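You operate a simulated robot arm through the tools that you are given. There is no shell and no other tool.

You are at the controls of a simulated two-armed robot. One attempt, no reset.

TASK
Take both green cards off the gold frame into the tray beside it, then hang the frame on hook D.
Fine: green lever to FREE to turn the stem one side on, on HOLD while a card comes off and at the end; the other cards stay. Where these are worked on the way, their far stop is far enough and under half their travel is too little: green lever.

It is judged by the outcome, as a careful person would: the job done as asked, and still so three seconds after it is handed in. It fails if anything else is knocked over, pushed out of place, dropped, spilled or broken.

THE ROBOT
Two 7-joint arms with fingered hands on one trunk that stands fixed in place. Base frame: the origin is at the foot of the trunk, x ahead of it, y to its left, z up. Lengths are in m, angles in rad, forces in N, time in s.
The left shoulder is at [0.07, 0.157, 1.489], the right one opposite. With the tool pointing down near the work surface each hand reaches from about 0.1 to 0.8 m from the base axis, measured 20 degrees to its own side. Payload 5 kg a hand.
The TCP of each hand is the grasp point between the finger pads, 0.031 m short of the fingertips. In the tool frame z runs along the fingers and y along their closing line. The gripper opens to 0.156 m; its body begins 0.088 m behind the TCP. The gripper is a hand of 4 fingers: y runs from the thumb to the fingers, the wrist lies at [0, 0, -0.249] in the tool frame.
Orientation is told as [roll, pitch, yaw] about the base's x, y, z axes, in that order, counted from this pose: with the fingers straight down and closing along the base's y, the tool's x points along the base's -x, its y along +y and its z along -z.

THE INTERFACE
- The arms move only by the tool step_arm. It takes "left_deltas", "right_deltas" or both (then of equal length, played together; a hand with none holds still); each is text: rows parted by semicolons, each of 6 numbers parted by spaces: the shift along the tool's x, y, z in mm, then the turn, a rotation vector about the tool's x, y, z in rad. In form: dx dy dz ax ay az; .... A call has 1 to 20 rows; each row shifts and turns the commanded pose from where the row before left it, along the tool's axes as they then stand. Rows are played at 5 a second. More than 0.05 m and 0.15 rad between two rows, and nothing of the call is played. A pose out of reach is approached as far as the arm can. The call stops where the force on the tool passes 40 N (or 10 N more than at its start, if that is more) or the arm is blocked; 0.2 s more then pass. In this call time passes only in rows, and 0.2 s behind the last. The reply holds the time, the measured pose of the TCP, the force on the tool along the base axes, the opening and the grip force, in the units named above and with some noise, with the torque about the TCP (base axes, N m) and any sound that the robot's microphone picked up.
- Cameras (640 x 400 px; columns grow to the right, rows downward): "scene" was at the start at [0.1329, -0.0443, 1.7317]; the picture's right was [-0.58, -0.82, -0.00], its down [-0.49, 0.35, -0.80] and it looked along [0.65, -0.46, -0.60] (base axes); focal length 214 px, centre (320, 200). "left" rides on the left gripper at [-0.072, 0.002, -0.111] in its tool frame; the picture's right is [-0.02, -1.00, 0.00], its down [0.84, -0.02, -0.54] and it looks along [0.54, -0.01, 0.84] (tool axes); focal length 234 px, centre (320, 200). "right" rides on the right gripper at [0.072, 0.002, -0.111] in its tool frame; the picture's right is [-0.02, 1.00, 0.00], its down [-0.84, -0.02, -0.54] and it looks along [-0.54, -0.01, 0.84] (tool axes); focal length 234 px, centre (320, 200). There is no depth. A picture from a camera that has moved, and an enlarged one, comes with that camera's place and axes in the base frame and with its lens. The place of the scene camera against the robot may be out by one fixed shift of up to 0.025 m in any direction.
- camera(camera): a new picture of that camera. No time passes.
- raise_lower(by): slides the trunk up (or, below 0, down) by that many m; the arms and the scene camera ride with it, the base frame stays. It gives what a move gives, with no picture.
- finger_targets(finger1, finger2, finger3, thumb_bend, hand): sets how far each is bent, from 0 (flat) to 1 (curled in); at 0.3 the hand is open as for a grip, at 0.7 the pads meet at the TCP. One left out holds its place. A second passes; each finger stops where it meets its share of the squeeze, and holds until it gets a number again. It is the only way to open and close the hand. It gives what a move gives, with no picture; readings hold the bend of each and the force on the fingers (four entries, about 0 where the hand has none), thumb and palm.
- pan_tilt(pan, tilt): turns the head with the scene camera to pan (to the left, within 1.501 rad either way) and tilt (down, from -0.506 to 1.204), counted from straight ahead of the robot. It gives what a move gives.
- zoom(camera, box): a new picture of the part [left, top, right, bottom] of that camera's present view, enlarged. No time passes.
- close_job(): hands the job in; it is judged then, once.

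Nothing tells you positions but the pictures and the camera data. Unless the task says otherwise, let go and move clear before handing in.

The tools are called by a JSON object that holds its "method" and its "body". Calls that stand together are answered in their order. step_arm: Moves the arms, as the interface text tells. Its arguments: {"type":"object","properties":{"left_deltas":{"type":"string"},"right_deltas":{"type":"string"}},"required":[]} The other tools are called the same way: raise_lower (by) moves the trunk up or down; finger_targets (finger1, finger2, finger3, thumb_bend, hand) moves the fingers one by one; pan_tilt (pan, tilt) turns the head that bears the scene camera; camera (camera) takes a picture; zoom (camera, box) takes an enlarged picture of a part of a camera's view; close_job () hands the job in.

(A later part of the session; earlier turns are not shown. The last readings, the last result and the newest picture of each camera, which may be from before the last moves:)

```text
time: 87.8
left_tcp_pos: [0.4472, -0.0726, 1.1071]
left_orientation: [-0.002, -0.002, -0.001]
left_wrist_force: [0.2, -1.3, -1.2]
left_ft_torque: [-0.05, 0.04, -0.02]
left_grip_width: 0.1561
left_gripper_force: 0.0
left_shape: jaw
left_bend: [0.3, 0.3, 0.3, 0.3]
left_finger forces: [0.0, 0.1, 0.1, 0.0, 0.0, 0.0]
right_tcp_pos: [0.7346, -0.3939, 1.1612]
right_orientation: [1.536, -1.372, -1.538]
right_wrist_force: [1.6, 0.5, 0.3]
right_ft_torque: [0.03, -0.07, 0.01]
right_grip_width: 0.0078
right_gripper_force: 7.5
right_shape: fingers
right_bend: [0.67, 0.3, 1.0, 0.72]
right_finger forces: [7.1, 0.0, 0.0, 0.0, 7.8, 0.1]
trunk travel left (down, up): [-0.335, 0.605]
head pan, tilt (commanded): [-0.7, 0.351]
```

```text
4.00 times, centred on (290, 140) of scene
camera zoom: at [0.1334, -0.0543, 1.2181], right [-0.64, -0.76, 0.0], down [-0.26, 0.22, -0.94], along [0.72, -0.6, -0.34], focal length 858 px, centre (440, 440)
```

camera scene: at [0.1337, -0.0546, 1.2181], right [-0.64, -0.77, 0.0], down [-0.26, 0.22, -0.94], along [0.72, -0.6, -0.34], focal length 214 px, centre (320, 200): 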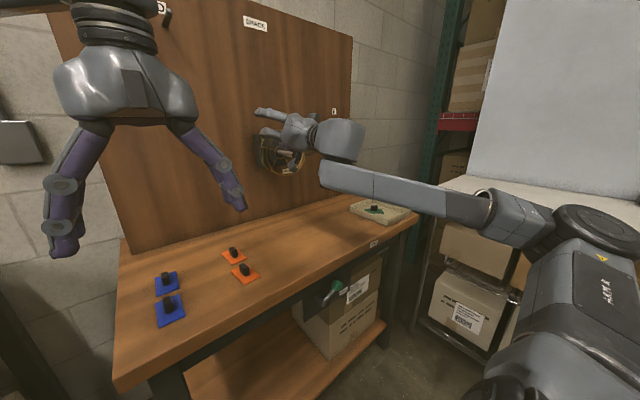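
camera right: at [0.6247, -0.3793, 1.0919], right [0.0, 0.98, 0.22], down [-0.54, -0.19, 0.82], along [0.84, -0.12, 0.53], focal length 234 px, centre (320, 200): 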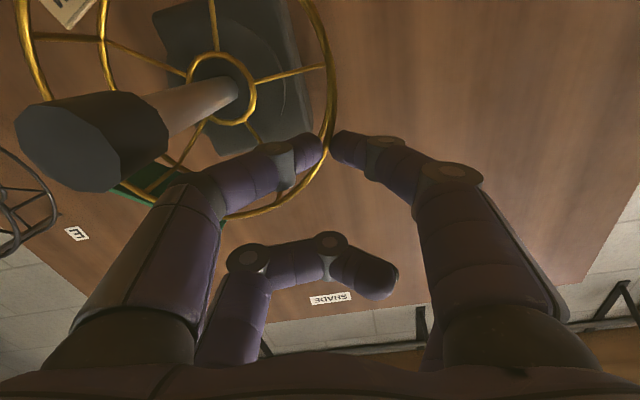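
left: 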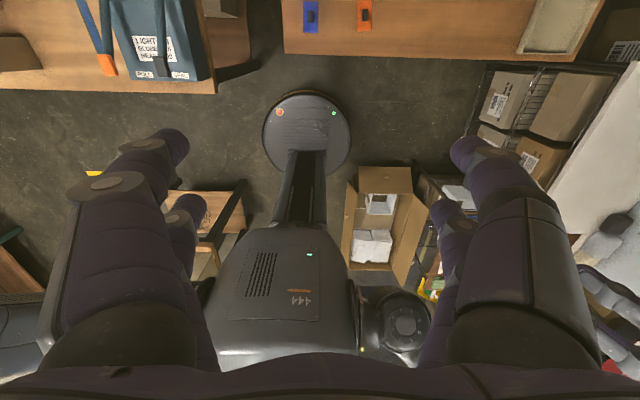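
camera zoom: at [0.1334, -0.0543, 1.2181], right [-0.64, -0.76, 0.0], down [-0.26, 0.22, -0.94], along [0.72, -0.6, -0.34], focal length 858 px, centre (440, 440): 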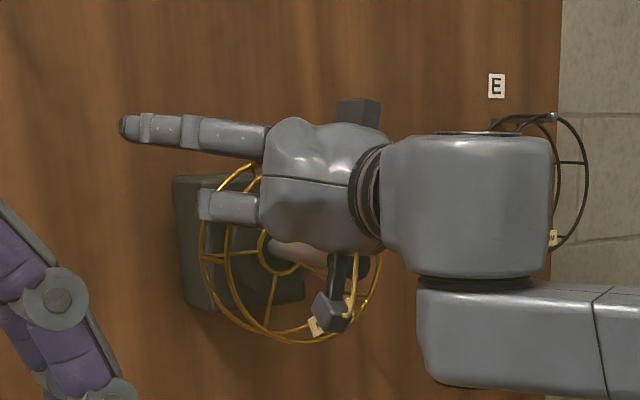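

The frame is now turning with the hand at little force. Continuing the turn.

{"method": "step_arm", "body": {"right_deltas": "7.1 4.85 0 0 0 -0.1; 7.1 4.85 0 0 0 -0.1; 7.1 4.85 0 0 0 -0.1; 7.1 4.85 0 0 0 -0.1"}}

{"method": "camera", "body": {"camera": "right"}}

{"method": "zoom", "body": {"camera": "scene", "box": [230, 90, 350, 190]}}

```text
time: 88.8
left_tcp_pos: [0.4474, -0.0723, 1.1064]
left_orientation: [-0.002, -0.002, 0.0]
left_wrist_force: [-0.1, -0.8, -0.1]
left_ft_torque: [-0.01, 0.01, 0.0]
left_grip_width: 0.1559
left_gripper_force: 0.0
left_shape: jaw
left_bend: [0.3, 0.3, 0.3, 0.3]
left_finger forces: [0.0, 0.0, 0.0, 0.0, 0.1, 0.0]
right_tcp_pos: [0.7363, -0.3737, 1.1332]
right_orientation: [-1.538, -1.37, 1.537]
right_wrist_force: [2.3, -1.4, 0.1]
right_ft_torque: [-0.03, -0.05, -0.05]
right_grip_width: 0.0069
right_gripper_force: 6.8
right_shape: fingers
right_bend: [0.67, 0.3, 1.0, 0.72]
right_finger forces: [6.1, 0.0, 0.0, 0.0, 8.1, 0.0]
trunk travel left (down, up): [-0.335, 0.605]
head pan, tilt (commanded): [-0.7, 0.351]
```

```text
taken
camera right: at [0.6247, -0.3881, 1.0631], right [0.0, 0.98, -0.18], down [-0.54, 0.15, 0.83], along [0.84, 0.1, 0.53], focal length 234 px, centre (320, 200)
```

right: 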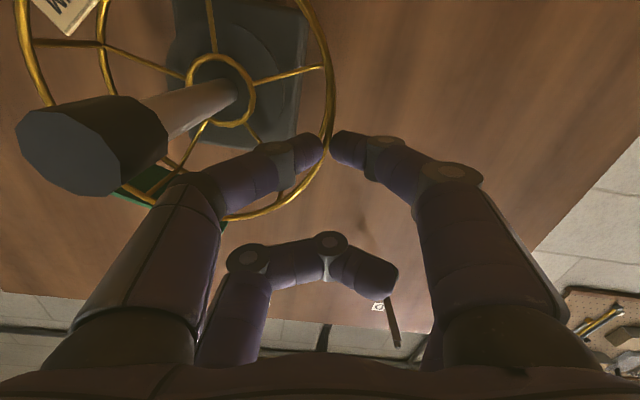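

```text
4.00 times, centred on (290, 140) of scene
camera zoom: at [0.1336, -0.0546, 1.2181], right [-0.64, -0.76, 0.0], down [-0.26, 0.22, -0.94], along [0.72, -0.6, -0.34], focal length 858 px, centre (440, 440)
```

zoom: 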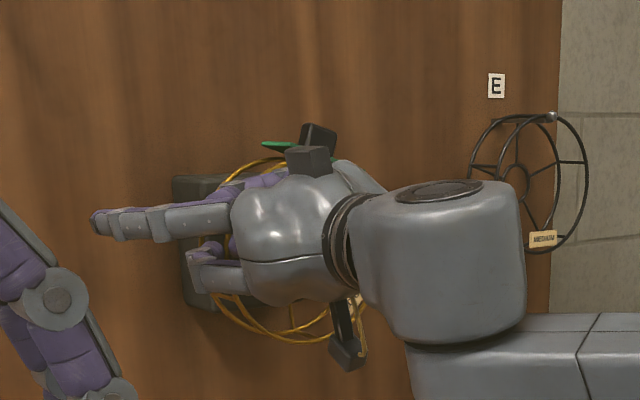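

40° turned so far and card two is coming to the top. Turning the remaining 20°.

{"method": "step_arm", "body": {"right_deltas": "8.3 5.5 0 0 0 -0.1157; 8.3 5.5 0 0 0 -0.1157; 8.3 5.5 0 0 0 -0.1157"}}

{"method": "camera", "body": {"camera": "right"}}

{"method": "zoom", "body": {"camera": "scene", "box": [230, 90, 350, 190]}}

```text
time: 89.6
left_tcp_pos: [0.4468, -0.0724, 1.1061]
left_orientation: [-0.001, -0.002, 0.001]
left_wrist_force: [-1.1, -0.4, 0.0]
left_ft_torque: [-0.01, 0.01, 0.02]
left_grip_width: 0.1561
left_gripper_force: 0.1
left_shape: jaw
left_bend: [0.3, 0.3, 0.3, 0.3]
left_finger forces: [0.0, 0.0, 0.0, 0.0, 0.1, 0.0]
right_tcp_pos: [0.7355, -0.3663, 1.1049]
right_orientation: [-1.56, -1.023, 1.561]
right_wrist_force: [5.4, -4.0, 1.8]
right_ft_torque: [-0.07, -0.14, -0.05]
right_grip_width: 0.0071
right_gripper_force: 7.6
right_shape: fingers
right_bend: [0.67, 0.3, 1.0, 0.72]
right_finger forces: [5.5, 0.0, 0.0, 0.1, 9.3, 0.1]
trunk travel left (down, up): [-0.335, 0.605]
head pan, tilt (commanded): [-0.7, 0.351]
```

```text
taken
camera right: at [0.6243, -0.404, 1.0438], right [0.0, 0.87, -0.5], down [-0.54, 0.42, 0.73], along [0.84, 0.27, 0.47], focal length 234 px, centre (320, 200)
```

right: 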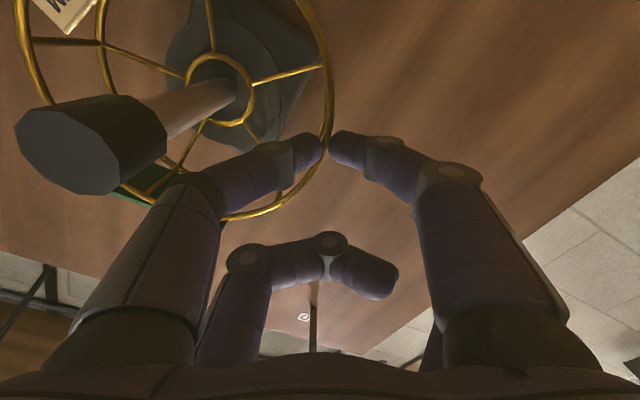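

```text
4.00 times, centred on (290, 140) of scene
camera zoom: at [0.1336, -0.0548, 1.2181], right [-0.64, -0.76, 0.0], down [-0.26, 0.22, -0.94], along [0.72, -0.6, -0.34], focal length 858 px, centre (440, 440)
```

zoom: 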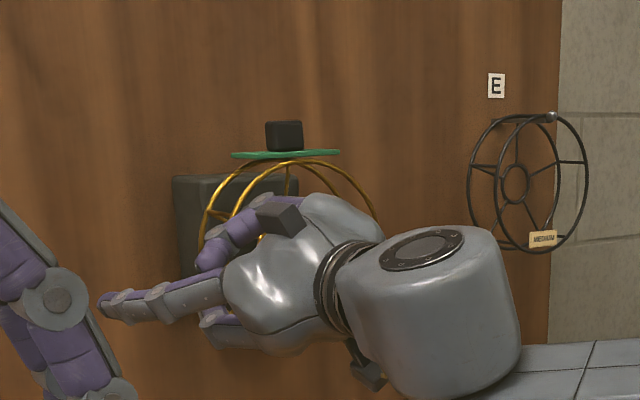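

Card two is level on top: 60° turned. Releasing the rim and backing straight out.

{"method": "finger_targets", "body": {"hand": "right", "thumb_bend": 0.58, "finger1": 0.58}}

{"method": "step_arm", "body": {"right_deltas": "0 0 -30 0 0 0; 0 0 -30 0 0 0; 0 0 -35 0 0 0; 0 0 -35 0 0 0; 0 0 -35 0 0 0"}}

{"method": "zoom", "body": {"camera": "scene", "box": [230, 90, 350, 190]}}

{"method": "camera", "body": {"camera": "right"}}

```text
time: 90.6
left_tcp_pos: [0.447, -0.0732, 1.1069]
left_orientation: [-0.002, -0.001, 0.001]
left_wrist_force: [-0.5, 0.0, -0.6]
left_ft_torque: [0.01, 0.0, -0.01]
left_grip_width: 0.1559
left_gripper_force: 0.2
left_shape: jaw
left_bend: [0.3, 0.3, 0.3, 0.3]
left_finger forces: [0.0, 0.0, 0.0, 0.1, 0.1, 0.0]
right_tcp_pos: [0.7356, -0.3651, 1.1063]
right_orientation: [-1.561, -1.025, 1.562]
right_wrist_force: [0.2, 0.2, 0.3]
right_ft_torque: [-0.01, 0.03, 0.02]
right_grip_width: 0.0527
right_gripper_force: 0.1
right_shape: fingers
right_bend: [0.57, 0.3, 1.0, 0.57]
right_finger forces: [0.1, 0.0, 0.1, 0.0, 0.0, 0.0]
trunk travel left (down, up): [-0.335, 0.605]
head pan, tilt (commanded): [-0.7, 0.351]
```

```text
time: 91.8
left_tcp_pos: [0.4442, -0.0716, 1.1073]
left_orientation: [-0.002, -0.004, 0.001]
left_wrist_force: [-0.9, 0.5, -0.5]
left_ft_torque: [0.02, -0.02, -0.01]
left_grip_width: 0.1562
left_gripper_force: 0.0
left_shape: jaw
left_bend: [0.3, 0.3, 0.3, 0.3]
left_finger forces: [0.0, 0.0, 0.1, 0.1, 0.0, 0.1]
right_tcp_pos: [0.5677, -0.3663, 1.109]
right_orientation: [-1.562, -1.024, 1.564]
right_wrist_force: [-0.6, 0.3, 0.1]
right_ft_torque: [0.0, 0.01, -0.04]
right_grip_width: 0.0523
right_gripper_force: 0.1
right_shape: fingers
right_bend: [0.57, 0.3, 1.0, 0.57]
right_finger forces: [0.0, 0.0, 0.0, 0.1, 0.0, 0.0]
trunk travel left (down, up): [-0.335, 0.605]
head pan, tilt (commanded): [-0.7, 0.351]
```

```text
4.00 times, centred on (290, 140) of scene
camera zoom: at [0.1315, -0.0539, 1.2184], right [-0.64, -0.77, 0.0], down [-0.26, 0.22, -0.94], along [0.72, -0.6, -0.34], focal length 858 px, centre (440, 440)
```

zoom: 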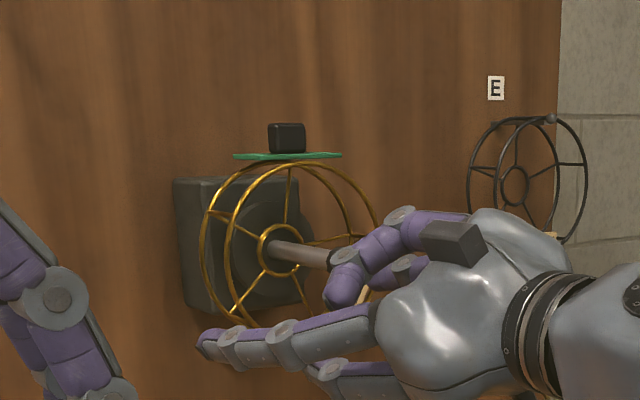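

```text
taken
camera right: at [0.4575, -0.4035, 1.046], right [0.0, 0.87, -0.5], down [-0.54, 0.42, 0.73], along [0.84, 0.27, 0.47], focal length 234 px, centre (320, 200)
```

right: 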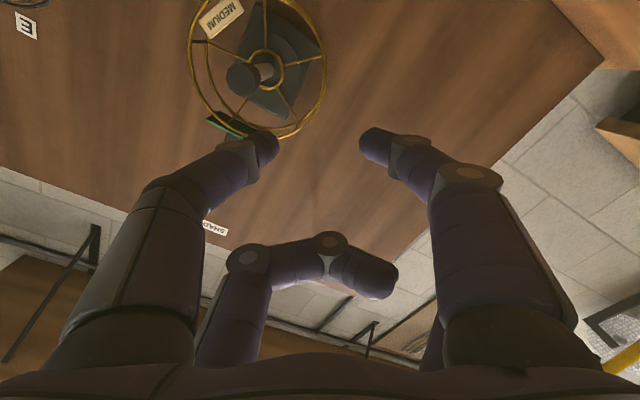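

The frame stays as turned. Now I'll roll the hand back, close thumb+finger1 as a poker, and return to in front of the bench for the lever.

{"method": "step_arm", "body": {"right_deltas": "0 0 0 0 0 0.131; 0 0 0 0 0 0.131; 0 0 0 0 0 0.131; 0 0 0 0 0 0.131; 0 0 0 0 0.117 0; 0 0 0 0 0.117 0; 0 0 0 0 0.117 0; 0 0 0 -0.134 0 -0.049; 0 0 0 -0.134 0 -0.049; 11.7 -21.3 -34.7 0 0 0; 11.7 -21.3 -34.7 0 0 0; 11.7 -21.3 -34.7 0 0 0; 11.7 -21.3 -34.7 0 0 0; 11.7 -21.3 -34.7 0 0 0"}}

{"method": "finger_targets", "body": {"hand": "right", "thumb_bend": 0.7, "finger1": 0.7}}

{"method": "pan_tilt", "body": {"pan": -0.9, "tilt": 0.75}}

{"method": "camera", "body": {"camera": "scene"}}

{"method": "camera", "body": {"camera": "right"}}

```text
time: 94.8
left_tcp_pos: [0.4467, -0.0741, 1.1069]
left_orientation: [-0.001, -0.001, 0.0]
left_wrist_force: [0.4, 0.4, 0.3]
left_ft_torque: [0.0, -0.01, -0.02]
left_grip_width: 0.1558
left_gripper_force: 0.0
left_shape: jaw
left_bend: [0.3, 0.3, 0.3, 0.3]
left_finger forces: [0.1, 0.0, 0.0, 0.0, 0.1, 0.0]
right_tcp_pos: [0.4234, -0.5242, 1.1198]
right_orientation: [-0.055, -1.209, 0.34]
right_wrist_force: [0.5, -0.7, -0.5]
right_ft_torque: [-0.01, 0.02, 0.01]
right_grip_width: 0.0528
right_gripper_force: 0.0
right_shape: fingers
right_bend: [0.57, 0.3, 1.0, 0.57]
right_finger forces: [0.1, 0.0, 0.1, 0.0, 0.0, 0.1]
right hand out of reach, approached as far as the arm can: row 7
trunk travel left (down, up): [-0.335, 0.605]
head pan, tilt (commanded): [-0.7, 0.351]
```

```text
time: 95.8
left_tcp_pos: [0.4473, -0.0725, 1.1064]
left_orientation: [-0.001, 0.0, 0.001]
left_wrist_force: [0.6, 0.9, 0.0]
left_ft_torque: [0.03, 0.02, 0.0]
left_grip_width: 0.1559
left_gripper_force: 0.0
left_shape: jaw
left_bend: [0.3, 0.3, 0.3, 0.3]
left_finger forces: [0.0, 0.0, 0.1, 0.1, 0.1, 0.0]
right_tcp_pos: [0.4248, -0.5242, 1.1198]
right_orientation: [-0.058, -1.209, 0.339]
right_wrist_force: [0.2, -0.6, 0.3]
right_ft_torque: [0.0, 0.0, -0.01]
right_grip_width: 0.005
right_gripper_force: 0.0
right_shape: fingers
right_bend: [0.7, 0.3, 1.0, 0.7]
right_finger forces: [0.0, 0.0, 0.0, 0.1, 0.0, 0.0]
trunk travel left (down, up): [-0.335, 0.605]
head pan, tilt (commanded): [-0.7, 0.351]
```

```text
time: 96.7
left_tcp_pos: [0.4462, -0.0726, 1.1068]
left_orientation: [-0.001, -0.002, -0.001]
left_wrist_force: [-1.2, 1.2, 0.5]
left_ft_torque: [0.02, 0.02, 0.01]
left_grip_width: 0.1556
left_gripper_force: 0.1
left_shape: jaw
left_bend: [0.3, 0.3, 0.3, 0.3]
left_finger forces: [0.0, 0.0, 0.1, 0.1, 0.0, 0.1]
right_tcp_pos: [0.424, -0.523, 1.1206]
right_orientation: [-0.056, -1.209, 0.338]
right_wrist_force: [-0.2, -0.2, 0.5]
right_ft_torque: [0.0, -0.03, -0.01]
right_grip_width: 0.0049
right_gripper_force: 0.0
right_shape: fingers
right_bend: [0.7, 0.3, 1.0, 0.7]
right_finger forces: [0.0, 0.0, 0.0, 0.1, 0.0, 0.0]
trunk travel left (down, up): [-0.335, 0.605]
head pan, tilt (commanded): [-0.901, 0.75]
```

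```text
taken
camera scene: at [0.1133, -0.0593, 1.1826], right [-0.78, -0.62, 0.0], down [-0.42, 0.53, -0.73], along [0.45, -0.57, -0.68], focal length 214 px, centre (320, 200)
```

scene: 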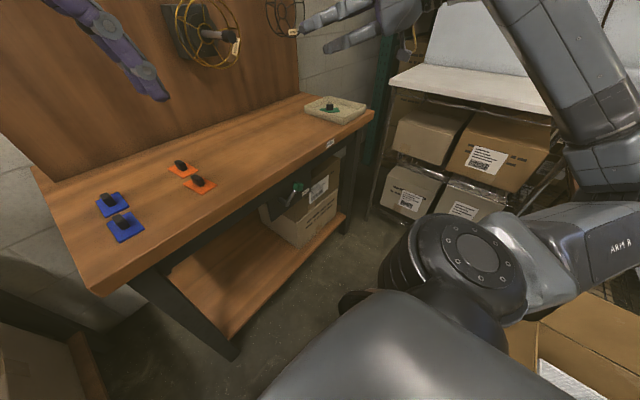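

```text
taken
camera right: at [0.3006, -0.5603, 1.0918], right [-0.27, 0.96, 0.0], down [-0.2, -0.06, 0.98], along [0.94, 0.27, 0.21], focal length 234 px, centre (320, 200)
```

right: 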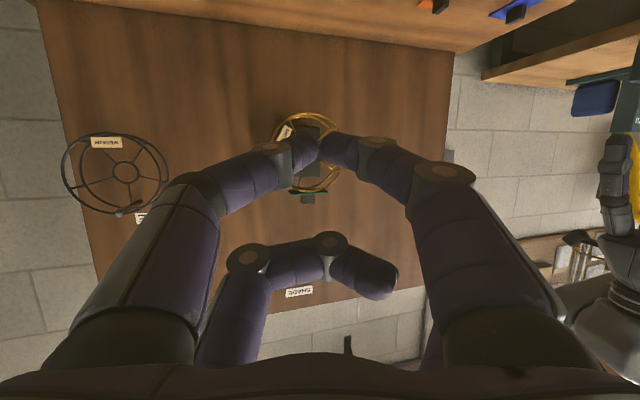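

Ready at the front. Descending in front of the bench to lever height.

{"method": "step_arm", "body": {"right_deltas": "41 0 15.4 0 0 0; 41 0 15.4 0 0 0; 41 0 15.4 0 0 0; 41 0 15.4 0 0 0; 41 0 15.4 0 0 0; 41 0 15.4 0 0 0; 41 0 15.4 0 0 0; 41 0 15.4 0 0 0"}}

{"method": "camera", "body": {"camera": "right"}}

{"method": "zoom", "body": {"camera": "scene", "box": [230, 120, 410, 250]}}

```text
time: 98.5
left_tcp_pos: [0.4468, -0.0744, 1.1074]
left_orientation: [-0.003, -0.002, 0.0]
left_wrist_force: [-0.8, 0.7, -0.1]
left_ft_torque: [-0.04, 0.02, 0.0]
left_grip_width: 0.1557
left_gripper_force: 0.1
left_shape: jaw
left_bend: [0.3, 0.3, 0.3, 0.3]
left_finger forces: [0.0, 0.1, 0.0, 0.0, 0.0, 0.0]
right_tcp_pos: [0.4271, -0.5303, 0.7679]
right_orientation: [-0.057, -1.206, 0.335]
right_wrist_force: [-0.2, 0.0, 0.2]
right_ft_torque: [-0.03, -0.04, -0.01]
right_grip_width: 0.004
right_gripper_force: 0.0
right_shape: fingers
right_bend: [0.7, 0.3, 1.0, 0.7]
right_finger forces: [0.0, 0.0, 0.1, 0.0, 0.0, 0.1]
trunk travel left (down, up): [-0.335, 0.605]
head pan, tilt (commanded): [-0.901, 0.75]
```

```text
taken
camera right: at [0.3032, -0.5678, 0.7401], right [-0.27, 0.96, 0.0], down [-0.2, -0.06, 0.98], along [0.94, 0.27, 0.21], focal length 234 px, centre (320, 200)
```

right: 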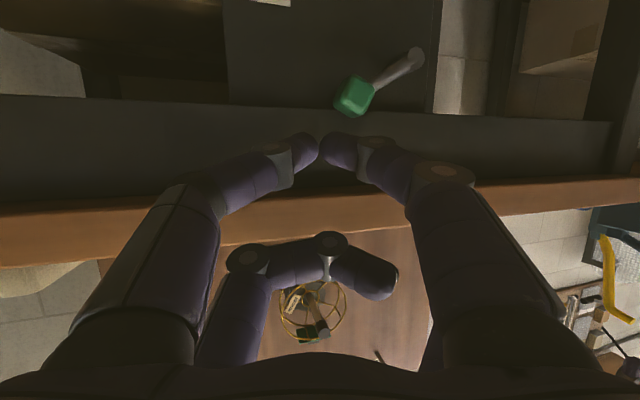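

```text
3.08 times, centred on (320, 185) of scene
camera zoom: at [0.1133, -0.0592, 1.1826], right [-0.78, -0.62, 0.0], down [-0.42, 0.53, -0.73], along [0.45, -0.57, -0.68], focal length 660 px, centre (320, 246)
```

zoom: 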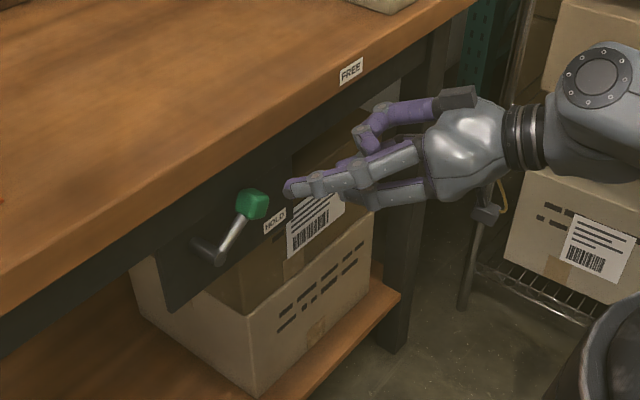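

{"method": "zoom", "body": {"camera": "right", "box": [220, 40, 440, 260]}}

```text
1.82 times, centred on (330, 150) of right
camera zoom: at [0.3032, -0.5678, 0.7401], right [-0.27, 0.96, 0.0], down [-0.2, -0.06, 0.98], along [0.94, 0.27, 0.21], focal length 426 px, centre (302, 291)
```

zoom: 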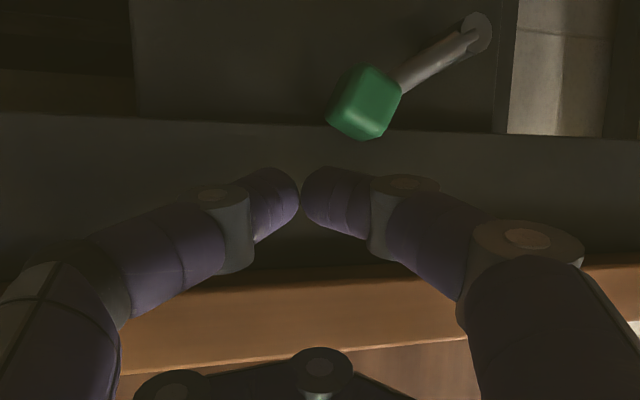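

The slot above the knob is only about 65 mm high (bench underside ≈0.779). I'll use just the extended thumb as a slim poker, tuck finger1, and yaw the hand more so the rest stays in front of the bench edge.

{"method": "finger_targets", "body": {"hand": "right", "thumb_bend": 0.42}}

{"method": "finger_targets", "body": {"hand": "right", "finger1": 1.0}}

{"method": "step_arm", "body": {"right_deltas": "0 0 0 -0.1241 0 -0.0467; 0 0 0 -0.1241 0 -0.0467; 0 20 0 0 0 0; 0 20 0 0 0 0"}}

{"method": "camera", "body": {"camera": "right"}}

{"method": "zoom", "body": {"camera": "scene", "box": [230, 120, 410, 250]}}

```text
time: 99.5
left_tcp_pos: [0.4474, -0.0727, 1.1064]
left_orientation: [-0.002, -0.002, 0.001]
left_wrist_force: [-0.3, -0.4, -0.3]
left_ft_torque: [-0.02, 0.03, -0.03]
left_grip_width: 0.1561
left_gripper_force: 0.1
left_shape: jaw
left_bend: [0.3, 0.3, 0.3, 0.3]
left_finger forces: [0.1, 0.1, 0.0, 0.1, 0.0, 0.0]
right_tcp_pos: [0.4267, -0.5309, 0.7687]
right_orientation: [-0.055, -1.207, 0.339]
right_wrist_force: [-0.4, -0.6, -0.8]
right_ft_torque: [0.02, 0.0, 0.01]
right_grip_width: 0.0588
right_gripper_force: 0.0
right_shape: fingers
right_bend: [0.7, 0.3, 1.0, 0.42]
right_finger forces: [0.0, 0.1, 0.1, 0.0, 0.0, 0.1]
trunk travel left (down, up): [-0.335, 0.605]
head pan, tilt (commanded): [-0.901, 0.75]
```

```text
time: 100.5
left_tcp_pos: [0.4468, -0.073, 1.1075]
left_orientation: [-0.001, -0.001, 0.0]
left_wrist_force: [-0.9, -0.1, 0.3]
left_ft_torque: [-0.01, -0.06, 0.01]
left_grip_width: 0.1559
left_gripper_force: 0.0
left_shape: jaw
left_bend: [0.3, 0.3, 0.3, 0.3]
left_finger forces: [0.0, 0.0, 0.0, 0.0, 0.1, 0.0]
right_tcp_pos: [0.4273, -0.5303, 0.7679]
right_orientation: [-0.056, -1.209, 0.339]
right_wrist_force: [-0.4, 0.6, -0.9]
right_ft_torque: [0.01, -0.01, 0.03]
right_grip_width: 0.0604
right_gripper_force: 0.0
right_shape: fingers
right_bend: [1.0, 0.3, 1.0, 0.42]
right_finger forces: [0.1, 0.1, 0.0, 0.0, 0.0, 0.0]
trunk travel left (down, up): [-0.335, 0.605]
head pan, tilt (commanded): [-0.901, 0.75]
```

```text
time: 101.5
left_tcp_pos: [0.4476, -0.0729, 1.1054]
left_orientation: [-0.001, -0.002, 0.0]
left_wrist_force: [0.1, -0.1, -0.5]
left_ft_torque: [-0.02, 0.02, -0.04]
left_grip_width: 0.1559
left_gripper_force: 0.1
left_shape: jaw
left_bend: [0.3, 0.3, 0.3, 0.3]
left_finger forces: [0.1, 0.1, 0.0, 0.0, 0.0, 0.1]
right_tcp_pos: [0.4053, -0.4959, 0.7682]
right_orientation: [-0.052, -1.202, 0.603]
right_wrist_force: [-0.2, -0.7, -1.1]
right_ft_torque: [-0.02, -0.04, -0.02]
right_grip_width: 0.061
right_gripper_force: 0.1
right_shape: fingers
right_bend: [1.0, 0.3, 1.0, 0.42]
right_finger forces: [0.0, 0.0, 0.0, 0.0, 0.1, 0.0]
trunk travel left (down, up): [-0.335, 0.605]
head pan, tilt (commanded): [-0.901, 0.75]
```

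```text
taken
camera right: at [0.2939, -0.5641, 0.7404], right [-0.52, 0.86, 0.0], down [-0.18, -0.11, 0.98], along [0.84, 0.51, 0.21], focal length 234 px, centre (320, 200)
```

right: 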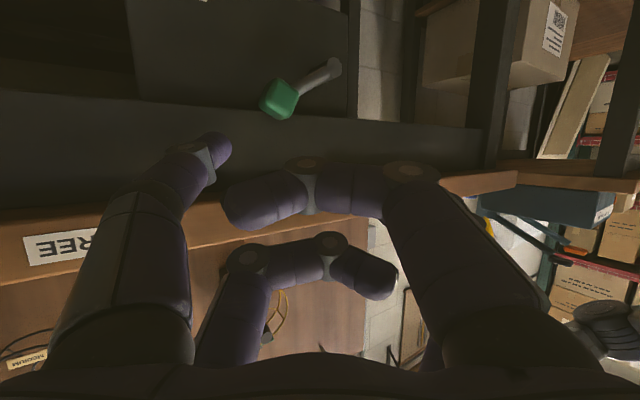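

```text
3.08 times, centred on (320, 185) of scene
camera zoom: at [0.1133, -0.059, 1.1825], right [-0.78, -0.62, 0.0], down [-0.42, 0.53, -0.73], along [0.45, -0.57, -0.68], focal length 660 px, centre (320, 246)
```

zoom: 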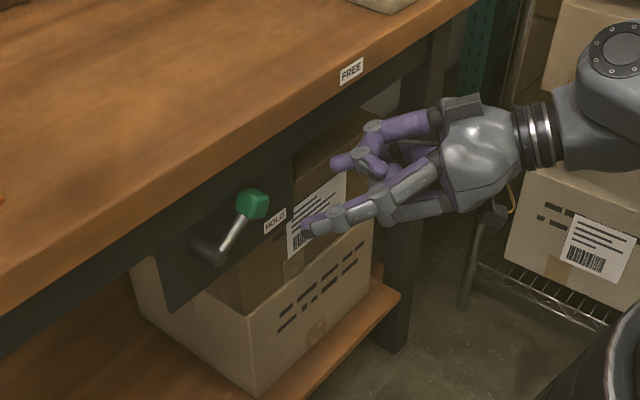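

The thumb tip is at about (0.454, −0.537, 0.737). I'll bring it over the top of the knob.

{"method": "step_arm", "body": {"right_deltas": "-7.8 8.1 25.7 0 0 0; -7.8 8.1 25.7 0 0 0; -7.8 8.1 25.7 0 0 0"}}

{"method": "camera", "body": {"camera": "right"}}

{"method": "zoom", "body": {"camera": "scene", "box": [230, 120, 410, 250]}}

```text
time: 102.3
left_tcp_pos: [0.4467, -0.0737, 1.1055]
left_orientation: [-0.002, -0.002, -0.001]
left_wrist_force: [-0.1, 0.1, -0.2]
left_ft_torque: [-0.02, 0.01, 0.02]
left_grip_width: 0.1561
left_gripper_force: 0.1
left_shape: jaw
left_bend: [0.3, 0.3, 0.3, 0.3]
left_finger forces: [0.0, 0.0, 0.0, 0.0, 0.0, 0.1]
right_tcp_pos: [0.4585, -0.4316, 0.7617]
right_orientation: [-0.049, -1.203, 0.599]
right_wrist_force: [-0.2, -0.4, -1.5]
right_ft_torque: [0.0, -0.02, 0.01]
right_grip_width: 0.0606
right_gripper_force: 0.1
right_shape: fingers
right_bend: [1.0, 0.3, 1.0, 0.42]
right_finger forces: [0.1, 0.0, 0.0, 0.1, 0.1, 0.0]
trunk travel left (down, up): [-0.335, 0.605]
head pan, tilt (commanded): [-0.901, 0.75]
```

```text
taken
camera right: at [0.3484, -0.5003, 0.7335], right [-0.52, 0.86, 0.0], down [-0.17, -0.11, 0.98], along [0.84, 0.51, 0.21], focal length 234 px, centre (320, 200)
```

right: 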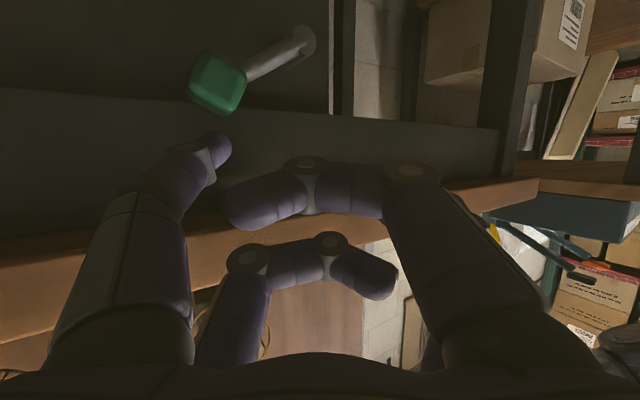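

```text
3.08 times, centred on (320, 185) of scene
camera zoom: at [0.1137, -0.0591, 1.1825], right [-0.78, -0.62, 0.0], down [-0.42, 0.53, -0.73], along [0.45, -0.57, -0.68], focal length 660 px, centre (320, 246)
```

zoom: 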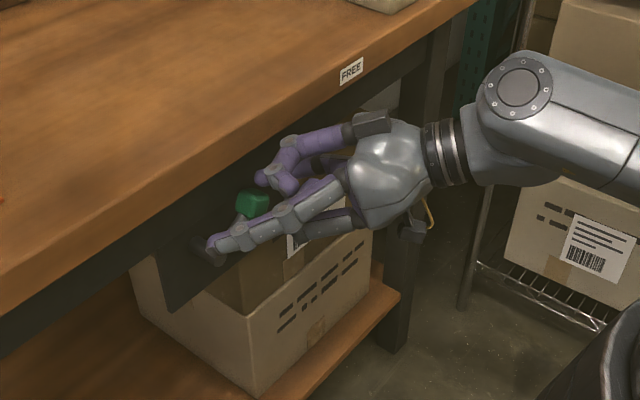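

The thumb is right above the knob. Pressing down in 10 mm steps.

{"method": "step_arm", "body": {"right_deltas": "9.4 0 3.5 0 0 0; 9.4 0 3.5 0 0 0; 9.4 0 3.5 0 0 0; 9.4 0 3.5 0 0 0"}}

{"method": "camera", "body": {"camera": "right"}}

{"method": "zoom", "body": {"camera": "scene", "box": [230, 120, 410, 250]}}

```text
time: 103.3
left_tcp_pos: [0.447, -0.0737, 1.1076]
left_orientation: [-0.003, -0.002, 0.0]
left_wrist_force: [0.4, 0.7, 0.1]
left_ft_torque: [0.0, -0.04, 0.03]
left_grip_width: 0.1557
left_gripper_force: 0.0
left_shape: jaw
left_bend: [0.3, 0.3, 0.3, 0.3]
left_finger forces: [0.0, 0.0, 0.1, 0.1, 0.0, 0.0]
right_tcp_pos: [0.4596, -0.4353, 0.7225]
right_orientation: [-0.058, -1.206, 0.602]
right_wrist_force: [-7.4, -9.9, 4.8]
right_ft_torque: [-0.59, -0.03, -0.87]
right_grip_width: 0.0639
right_gripper_force: 5.1
right_shape: fingers
right_bend: [1.0, 0.3, 1.0, 0.4]
right_finger forces: [0.0, 0.1, 0.1, 0.0, 10.4, 0.0]
trunk travel left (down, up): [-0.335, 0.605]
head pan, tilt (commanded): [-0.901, 0.75]
```

```text
taken
camera right: at [0.3488, -0.5038, 0.6944], right [-0.51, 0.86, 0.0], down [-0.18, -0.11, 0.98], along [0.84, 0.5, 0.21], focal length 234 px, centre (320, 200)
```

right: 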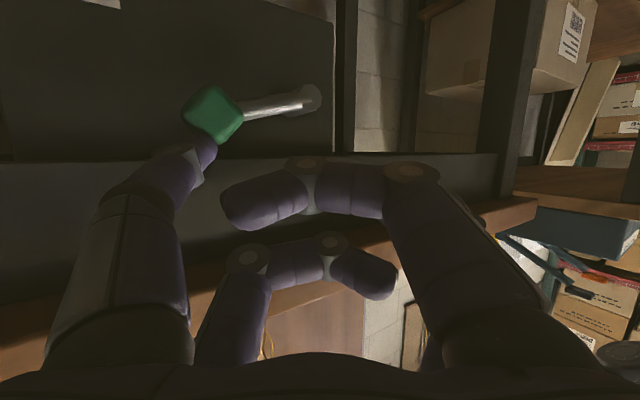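

```text
3.08 times, centred on (320, 185) of scene
camera zoom: at [0.1121, -0.0601, 1.1826], right [-0.78, -0.62, 0.0], down [-0.42, 0.54, -0.73], along [0.45, -0.57, -0.68], focal length 660 px, centre (320, 246)
```

zoom: 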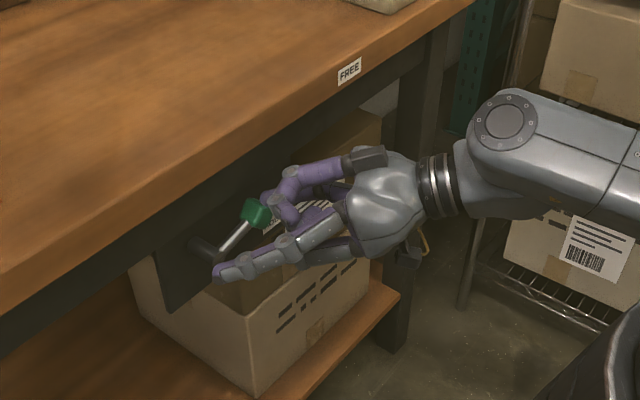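

The lever is going down, with some sideways force as the knob swings outward. I'll follow its arc slightly while pressing on.

{"method": "step_arm", "body": {"right_deltas": "7.4 -3.6 2.9 0 0 0; 7.4 -3.6 2.9 0 0 0; 9.4 0 3.5 0 0 0"}}

{"method": "camera", "body": {"camera": "right"}}

{"method": "zoom", "body": {"camera": "scene", "box": [230, 120, 410, 250]}}

```text
time: 104.1
left_tcp_pos: [0.4458, -0.0743, 1.1076]
left_orientation: [0.001, -0.002, -0.002]
left_wrist_force: [-0.5, -0.2, 0.2]
left_ft_torque: [0.01, 0.01, 0.0]
left_grip_width: 0.1559
left_gripper_force: 0.1
left_shape: jaw
left_bend: [0.3, 0.3, 0.3, 0.3]
left_finger forces: [0.1, 0.0, 0.0, 0.0, 0.0, 0.0]
right_tcp_pos: [0.4627, -0.4428, 0.6959]
right_orientation: [-0.052, -1.204, 0.597]
right_wrist_force: [-5.6, -10.5, 0.7]
right_ft_torque: [-0.38, 0.14, -0.78]
right_grip_width: 0.0642
right_gripper_force: 5.0
right_shape: fingers
right_bend: [1.0, 0.3, 1.0, 0.4]
right_finger forces: [0.0, 0.0, 0.0, 0.0, 9.6, 0.0]
trunk travel left (down, up): [-0.335, 0.605]
head pan, tilt (commanded): [-0.901, 0.75]
```

```text
taken
camera right: at [0.3532, -0.5097, 0.6679], right [-0.52, 0.86, 0.0], down [-0.18, -0.11, 0.98], along [0.84, 0.5, 0.21], focal length 234 px, centre (320, 200)
```

right: 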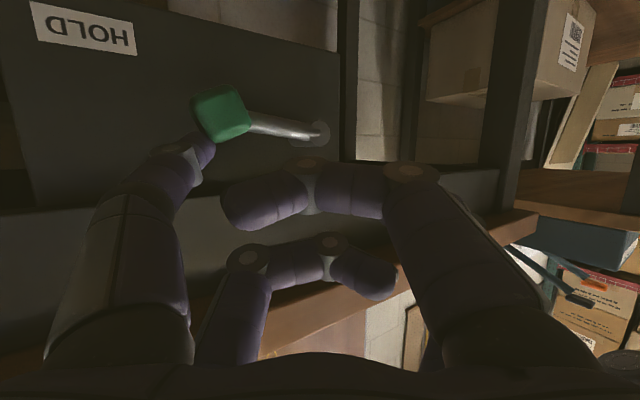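

```text
3.08 times, centred on (320, 185) of scene
camera zoom: at [0.1128, -0.0604, 1.1825], right [-0.78, -0.62, 0.0], down [-0.42, 0.54, -0.73], along [0.45, -0.57, -0.68], focal length 660 px, centre (320, 246)
```

zoom: 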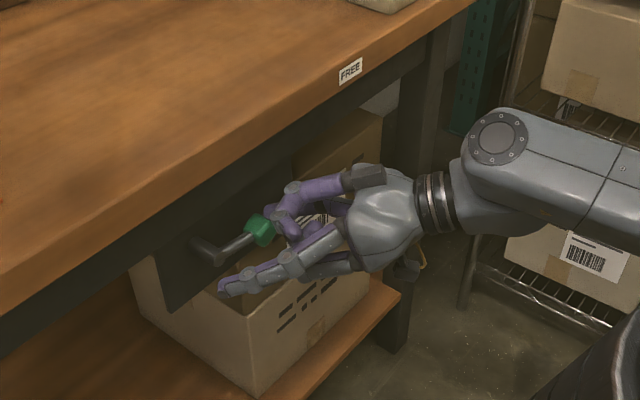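

Past horizontal now. Continuing down while shifting a bit left to stay over the knob.

{"method": "step_arm", "body": {"right_deltas": "8.7 4.5 5.5 0 0 0; 8.7 4.5 5.5 0 0 0; 8.7 3.4 5.5 0 0 0"}}

{"method": "camera", "body": {"camera": "right"}}

{"method": "zoom", "body": {"camera": "scene", "box": [230, 120, 410, 250]}}

```text
time: 104.9
left_tcp_pos: [0.4468, -0.0762, 1.1057]
left_orientation: [-0.001, 0.0, 0.0]
left_wrist_force: [0.7, 0.3, -0.9]
left_ft_torque: [0.0, -0.01, -0.04]
left_grip_width: 0.1558
left_gripper_force: 0.1
left_shape: jaw
left_bend: [0.3, 0.3, 0.3, 0.3]
left_finger forces: [0.0, 0.0, 0.1, 0.1, 0.1, 0.0]
right_tcp_pos: [0.4624, -0.4301, 0.6636]
right_orientation: [-0.044, -1.202, 0.591]
right_wrist_force: [-7.6, -16.5, -4.7]
right_ft_torque: [-0.25, 0.47, -1.32]
right_grip_width: 0.0676
right_gripper_force: 8.1
right_shape: fingers
right_bend: [1.0, 0.3, 1.0, 0.37]
right_finger forces: [0.1, 0.0, 0.1, 0.0, 15.5, 0.0]
trunk travel left (down, up): [-0.335, 0.605]
head pan, tilt (commanded): [-0.901, 0.75]
```

```text
taken
camera right: at [0.3514, -0.4978, 0.6364], right [-0.51, 0.86, 0.01], down [-0.17, -0.11, 0.98], along [0.84, 0.5, 0.21], focal length 234 px, centre (320, 200)
```

right: 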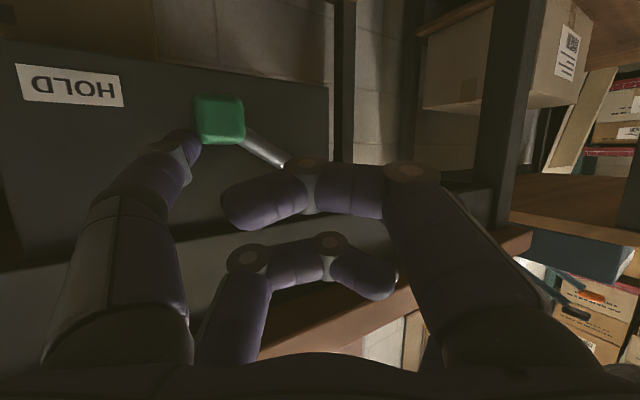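

```text
3.08 times, centred on (320, 185) of scene
camera zoom: at [0.113, -0.0613, 1.1824], right [-0.78, -0.62, 0.0], down [-0.42, 0.54, -0.73], along [0.45, -0.57, -0.68], focal length 660 px, centre (320, 246)
```

zoom: 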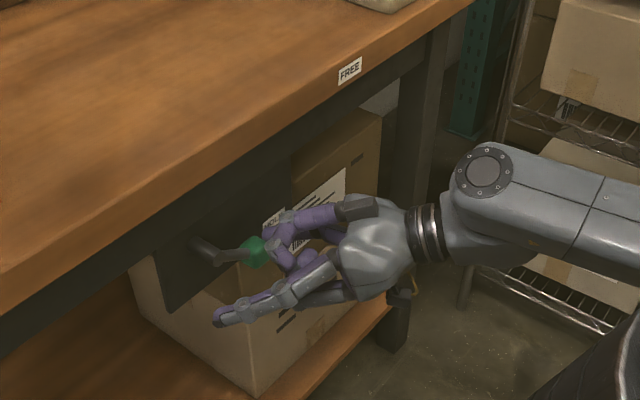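

The knob is back at its original HOLD height. I'll move the thumb off it sideways and withdraw, then verify the lever.

{"method": "step_arm", "body": {"right_deltas": "6.7 -12 -17.8 0 0 0; 12.5 9.6 -33 0 0 0; 12.5 9.6 -33 0 0 0"}}

{"method": "camera", "body": {"camera": "right"}}

{"method": "zoom", "body": {"camera": "scene", "box": [230, 120, 410, 250]}}

```text
time: 105.7
left_tcp_pos: [0.4469, -0.0725, 1.1058]
left_orientation: [-0.002, -0.001, 0.002]
left_wrist_force: [0.2, 0.7, -0.4]
left_ft_torque: [0.01, -0.01, 0.01]
left_grip_width: 0.156
left_gripper_force: 0.1
left_shape: jaw
left_bend: [0.3, 0.3, 0.3, 0.3]
left_finger forces: [0.0, 0.0, 0.0, 0.0, 0.1, 0.1]
right_tcp_pos: [0.3843, -0.466, 0.6663]
right_orientation: [-0.055, -1.204, 0.603]
right_wrist_force: [0.0, -0.4, 0.9]
right_ft_torque: [-0.05, 0.0, -0.01]
right_grip_width: 0.0608
right_gripper_force: 0.2
right_shape: fingers
right_bend: [1.0, 0.3, 1.0, 0.42]
right_finger forces: [0.1, 0.0, 0.0, 0.0, 0.0, 0.1]
trunk travel left (down, up): [-0.335, 0.605]
head pan, tilt (commanded): [-0.901, 0.75]
```

```text
taken
camera right: at [0.274, -0.5348, 0.6389], right [-0.52, 0.85, 0.0], down [-0.18, -0.11, 0.98], along [0.84, 0.51, 0.21], focal length 234 px, centre (320, 200)
```

right: 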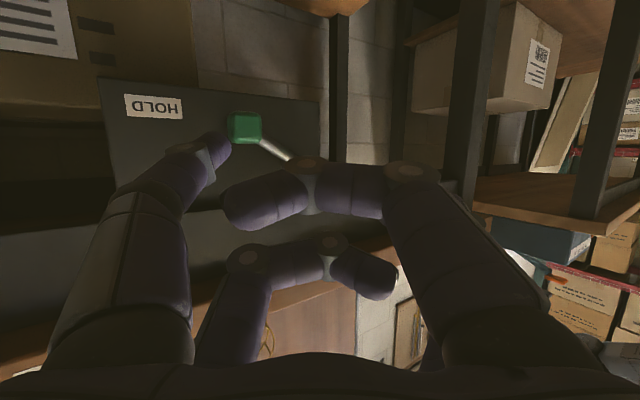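

```text
3.08 times, centred on (320, 185) of scene
camera zoom: at [0.1133, -0.0589, 1.1825], right [-0.78, -0.62, 0.0], down [-0.42, 0.53, -0.73], along [0.45, -0.57, -0.68], focal length 660 px, centre (320, 246)
```

zoom: 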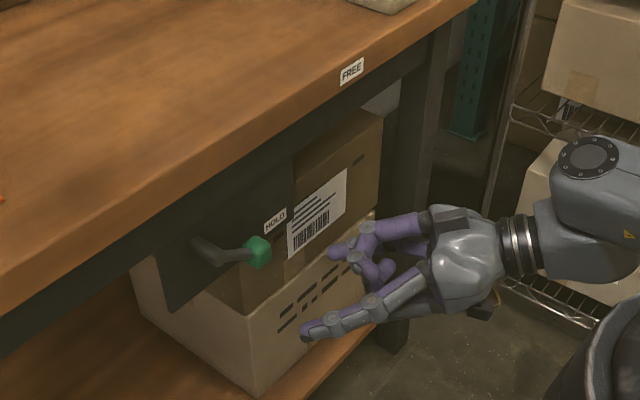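

The lever is exactly where it was at HOLD initially. Now I raise the trunk again and reopen the fingers for card two.

{"method": "raise_lower", "body": {"by": 0.24}}

{"method": "finger_targets", "body": {"hand": "right", "finger1": 0.5, "finger3": 0.4, "finger2": 0.4, "thumb_bend": 0.5}}

{"method": "step_arm", "body": {"right_deltas": "-41 0 -15.4 0 0 0; -41 0 -15.4 0 0 0; -41 0 -15.4 0 0 0; -41 0 -15.4 0 0 0; -41 0 -15.4 0 0 0; -41 0 -15.4 0 0 0; -41 0 -15.4 0 0 0; -41 0 -15.4 0 0 0; 0 0 0 0.1412 0 0.0532; 0 0 0 0.1412 0 0.0532; 0 0 0 0.1412 0 0.0532; 0 0 0 0.1412 0 0.0532"}}

{"method": "pan_tilt", "body": {"pan": -0.7, "tilt": 0.55}}

{"method": "camera", "body": {"camera": "right"}}

{"method": "camera", "body": {"camera": "scene"}}

```text
time: 108.2
left_tcp_pos: [0.4484, -0.0728, 1.3473]
left_orientation: [-0.001, -0.002, 0.0]
left_wrist_force: [-1.0, 0.0, 0.5]
left_ft_torque: [0.01, 0.03, 0.01]
left_grip_width: 0.1558
left_gripper_force: 0.0
left_shape: jaw
left_bend: [0.3, 0.3, 0.3, 0.3]
left_finger forces: [0.0, 0.0, 0.1, 0.1, 0.0, 0.0]
right_tcp_pos: [0.3846, -0.4676, 0.906]
right_orientation: [-0.05, -1.203, 0.599]
right_wrist_force: [0.4, -0.7, 0.7]
right_ft_torque: [-0.03, -0.01, 0.01]
right_grip_width: 0.0608
right_gripper_force: 0.0
right_shape: fingers
right_bend: [1.0, 0.3, 1.0, 0.42]
right_finger forces: [0.0, 0.0, 0.1, 0.0, 0.0, 0.1]
trunk travel left (down, up): [-0.575, 0.365]
head pan, tilt (commanded): [-0.901, 0.75]
```

```text
time: 109.2
left_tcp_pos: [0.4469, -0.072, 1.3461]
left_orientation: [-0.002, -0.002, 0.0]
left_wrist_force: [0.2, 0.3, 0.3]
left_ft_torque: [-0.02, 0.01, -0.03]
left_grip_width: 0.1559
left_gripper_force: 0.1
left_shape: jaw
left_bend: [0.3, 0.3, 0.3, 0.3]
left_finger forces: [0.0, 0.0, 0.0, 0.0, 0.0, 0.1]
right_tcp_pos: [0.3844, -0.4679, 0.9061]
right_orientation: [-0.049, -1.202, 0.597]
right_wrist_force: [0.1, 0.4, -0.7]
right_ft_torque: [-0.02, 0.0, 0.02]
right_grip_width: 0.0807
right_gripper_force: 0.1
right_shape: fingers
right_bend: [0.5, 0.4, 0.4, 0.5]
right_finger forces: [0.0, 0.0, 0.0, 0.0, 0.1, 0.0]
trunk travel left (down, up): [-0.575, 0.365]
head pan, tilt (commanded): [-0.901, 0.75]
```

```text
time: 111.8
left_tcp_pos: [0.4462, -0.0713, 1.3468]
left_orientation: [-0.003, -0.002, -0.002]
left_wrist_force: [-0.2, 0.3, -0.5]
left_ft_torque: [-0.03, -0.05, -0.01]
left_grip_width: 0.1559
left_gripper_force: 0.1
left_shape: jaw
left_bend: [0.3, 0.3, 0.3, 0.3]
left_finger forces: [0.0, 0.0, 0.1, 0.1, 0.0, 0.0]
right_tcp_pos: [0.4369, -0.5293, 1.2948]
right_orientation: [-0.059, -1.212, 0.003]
right_wrist_force: [0.4, 0.2, 0.3]
right_ft_torque: [0.02, 0.01, 0.0]
right_grip_width: 0.0806
right_gripper_force: 0.1
right_shape: fingers
right_bend: [0.5, 0.4, 0.4, 0.5]
right_finger forces: [0.0, 0.0, 0.0, 0.1, 0.0, 0.0]
right hand out of reach, approached as far as the arm can: row 3, 4, 5, 10, 11, 12
trunk travel left (down, up): [-0.575, 0.365]
head pan, tilt (commanded): [-0.901, 0.75]
```

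```text
time: 112.5
left_tcp_pos: [0.4457, -0.0737, 1.3463]
left_orientation: [-0.001, -0.002, 0.0]
left_wrist_force: [0.1, 0.4, -0.3]
left_ft_torque: [0.0, 0.01, -0.03]
left_grip_width: 0.1559
left_gripper_force: 0.1
left_shape: jaw
left_bend: [0.3, 0.3, 0.3, 0.3]
left_finger forces: [0.0, 0.0, 0.0, 0.0, 0.0, 0.0]
right_tcp_pos: [0.4367, -0.5302, 1.2939]
right_orientation: [-0.055, -1.215, 0.001]
right_wrist_force: [-0.8, -0.4, -0.5]
right_ft_torque: [0.01, 0.0, -0.01]
right_grip_width: 0.0807
right_gripper_force: 0.1
right_shape: fingers
right_bend: [0.5, 0.4, 0.4, 0.5]
right_finger forces: [0.0, 0.0, 0.0, 0.0, 0.1, 0.0]
trunk travel left (down, up): [-0.575, 0.365]
head pan, tilt (commanded): [-0.7, 0.55]
```

```text
taken
camera right: at [0.308, -0.5237, 1.265], right [0.06, 1.0, 0.0], down [-0.22, 0.01, 0.98], along [0.97, -0.06, 0.22], focal length 234 px, centre (320, 200)
```

right: 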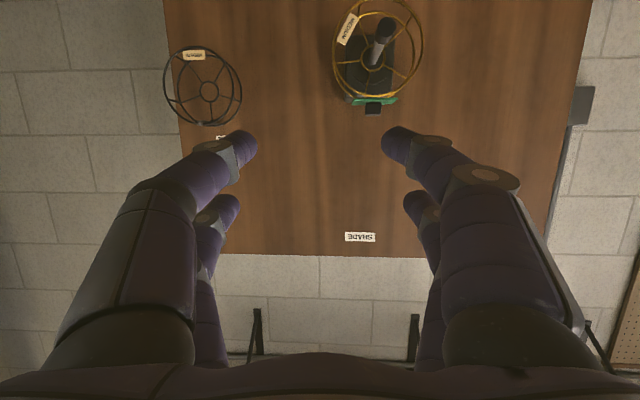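

```text
taken
camera scene: at [0.1303, -0.0523, 1.4399], right [-0.64, -0.76, 0.0], down [-0.4, 0.34, -0.85], along [0.65, -0.55, -0.52], focal length 214 px, centre (320, 200)
```

scene: 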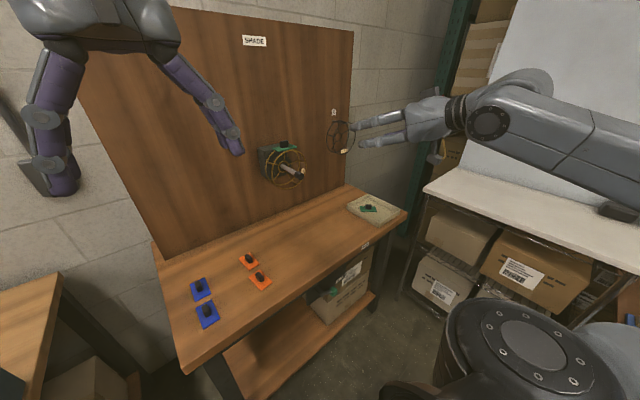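

Frame, card and lever all look right. Now aligning the hand for card two and moving to the pre-approach.

{"method": "step_arm", "body": {"right_deltas": "0 0 0 -0.056 0 -0.021; 0 0 0 0 0.086 0; 0 0 0 0 0.086 0; -21.9 15.4 33.5 0 0 0; -21.9 15.4 33.5 0 0 0; -21.9 15.4 33.5 0 0 0; -21.9 15.4 33.5 0 0 0; -21.9 15.4 33.5 0 0 0"}}

{"method": "camera", "body": {"camera": "right"}}

{"method": "zoom", "body": {"camera": "scene", "box": [230, 90, 370, 200]}}

```text
time: 114.3
left_tcp_pos: [0.4506, -0.0734, 1.3462]
left_orientation: [-0.002, 0.001, -0.001]
left_wrist_force: [1.0, -0.2, -0.7]
left_ft_torque: [0.0, 0.08, 0.0]
left_grip_width: 0.156
left_gripper_force: 0.1
left_shape: jaw
left_bend: [0.3, 0.3, 0.3, 0.3]
left_finger forces: [0.0, 0.1, 0.1, 0.0, 0.1, 0.0]
right_tcp_pos: [0.6413, -0.452, 1.3]
right_orientation: [-0.036, -1.038, 0.037]
right_wrist_force: [0.5, 0.0, -0.2]
right_ft_torque: [0.03, 0.02, 0.0]
right_grip_width: 0.0808
right_gripper_force: 0.0
right_shape: fingers
right_bend: [0.5, 0.4, 0.4, 0.5]
right_finger forces: [0.0, 0.0, 0.0, 0.1, 0.0, 0.0]
trunk travel left (down, up): [-0.575, 0.365]
head pan, tilt (commanded): [-0.7, 0.55]
```

```text
taken
camera right: at [0.5092, -0.4523, 1.2942], right [0.01, 1.0, 0.0], down [-0.04, 0.0, 1.0], along [1.0, -0.01, 0.04], focal length 234 px, centre (320, 200)
```

right: 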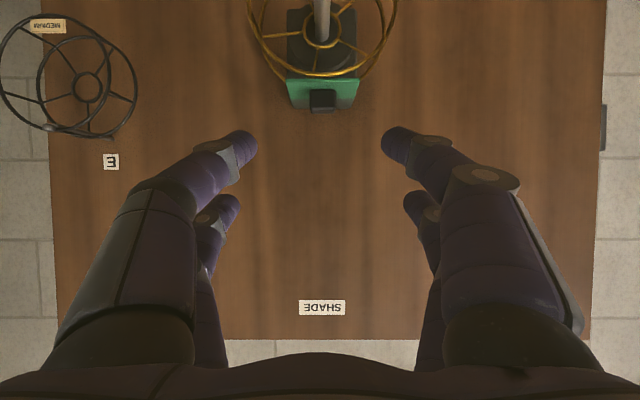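

```text
3.64 times, centred on (300, 145) of scene
camera zoom: at [0.1339, -0.0527, 1.4395], right [-0.64, -0.76, 0.0], down [-0.4, 0.34, -0.85], along [0.65, -0.55, -0.52], focal length 780 px, centre (393, 400)
```

zoom: 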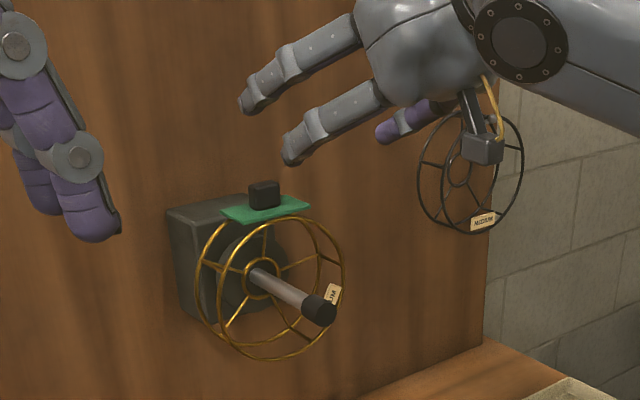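

{"method": "zoom", "body": {"camera": "right", "box": [250, 50, 390, 140]}}

```text
4.44 times, centred on (320, 95) of right
camera zoom: at [0.5092, -0.4523, 1.2942], right [0.01, 1.0, 0.0], down [-0.04, 0.0, 1.0], along [1.0, -0.01, 0.04], focal length 1041 px, centre (320, 667)
```

zoom: 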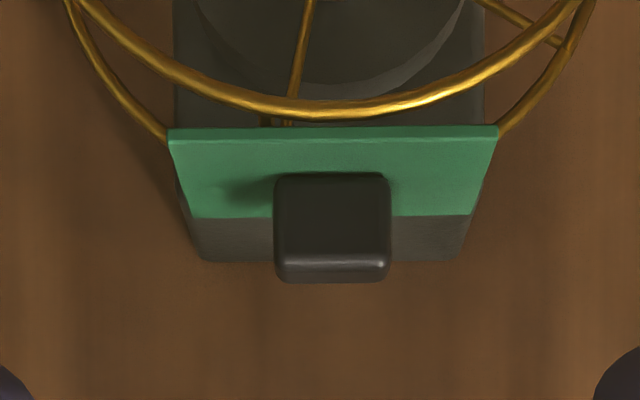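

Card two is level (within 1°) with its knob at y −0.452. Advancing along the same line as for card one.

{"method": "step_arm", "body": {"right_deltas": "-1.3 0 38.1 0 0 0; -1.3 0 38.1 0 0 0; -1.3 0 38.1 0 0 0"}}

{"method": "camera", "body": {"camera": "right"}}

```text
time: 115.1
left_tcp_pos: [0.4472, -0.0739, 1.3465]
left_orientation: [0.0, -0.002, 0.0]
left_wrist_force: [-0.6, -0.5, -0.1]
left_ft_torque: [0.0, 0.0, 0.02]
left_grip_width: 0.1562
left_gripper_force: 0.2
left_shape: jaw
left_bend: [0.3, 0.3, 0.3, 0.3]
left_finger forces: [0.0, 0.0, 0.0, 0.0, 0.0, 0.0]
right_tcp_pos: [0.7386, -0.4532, 1.2488]
right_orientation: [-0.04, -1.042, 0.042]
right_wrist_force: [0.0, 0.3, 0.5]
right_ft_torque: [-0.01, 0.03, 0.0]
right_grip_width: 0.0807
right_gripper_force: 0.0
right_shape: fingers
right_bend: [0.5, 0.4, 0.4, 0.5]
right_finger forces: [0.0, 0.1, 0.0, 0.0, 0.0, 0.0]
trunk travel left (down, up): [-0.575, 0.365]
head pan, tilt (commanded): [-0.7, 0.55]
```

```text
taken
camera right: at [0.6062, -0.4533, 1.2429], right [0.01, 1.0, 0.0], down [-0.05, 0.0, 1.0], along [1.0, -0.01, 0.05], focal length 234 px, centre (320, 200)
```

right: 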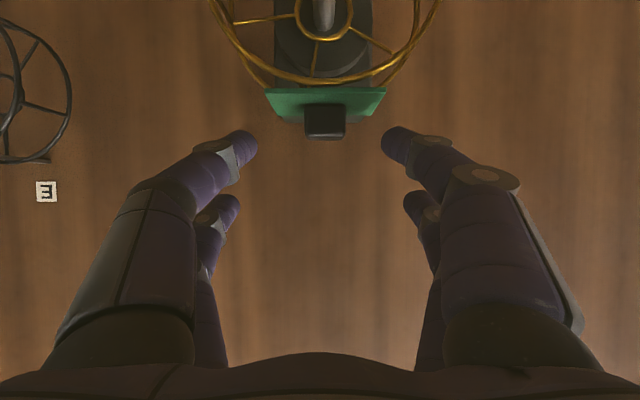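

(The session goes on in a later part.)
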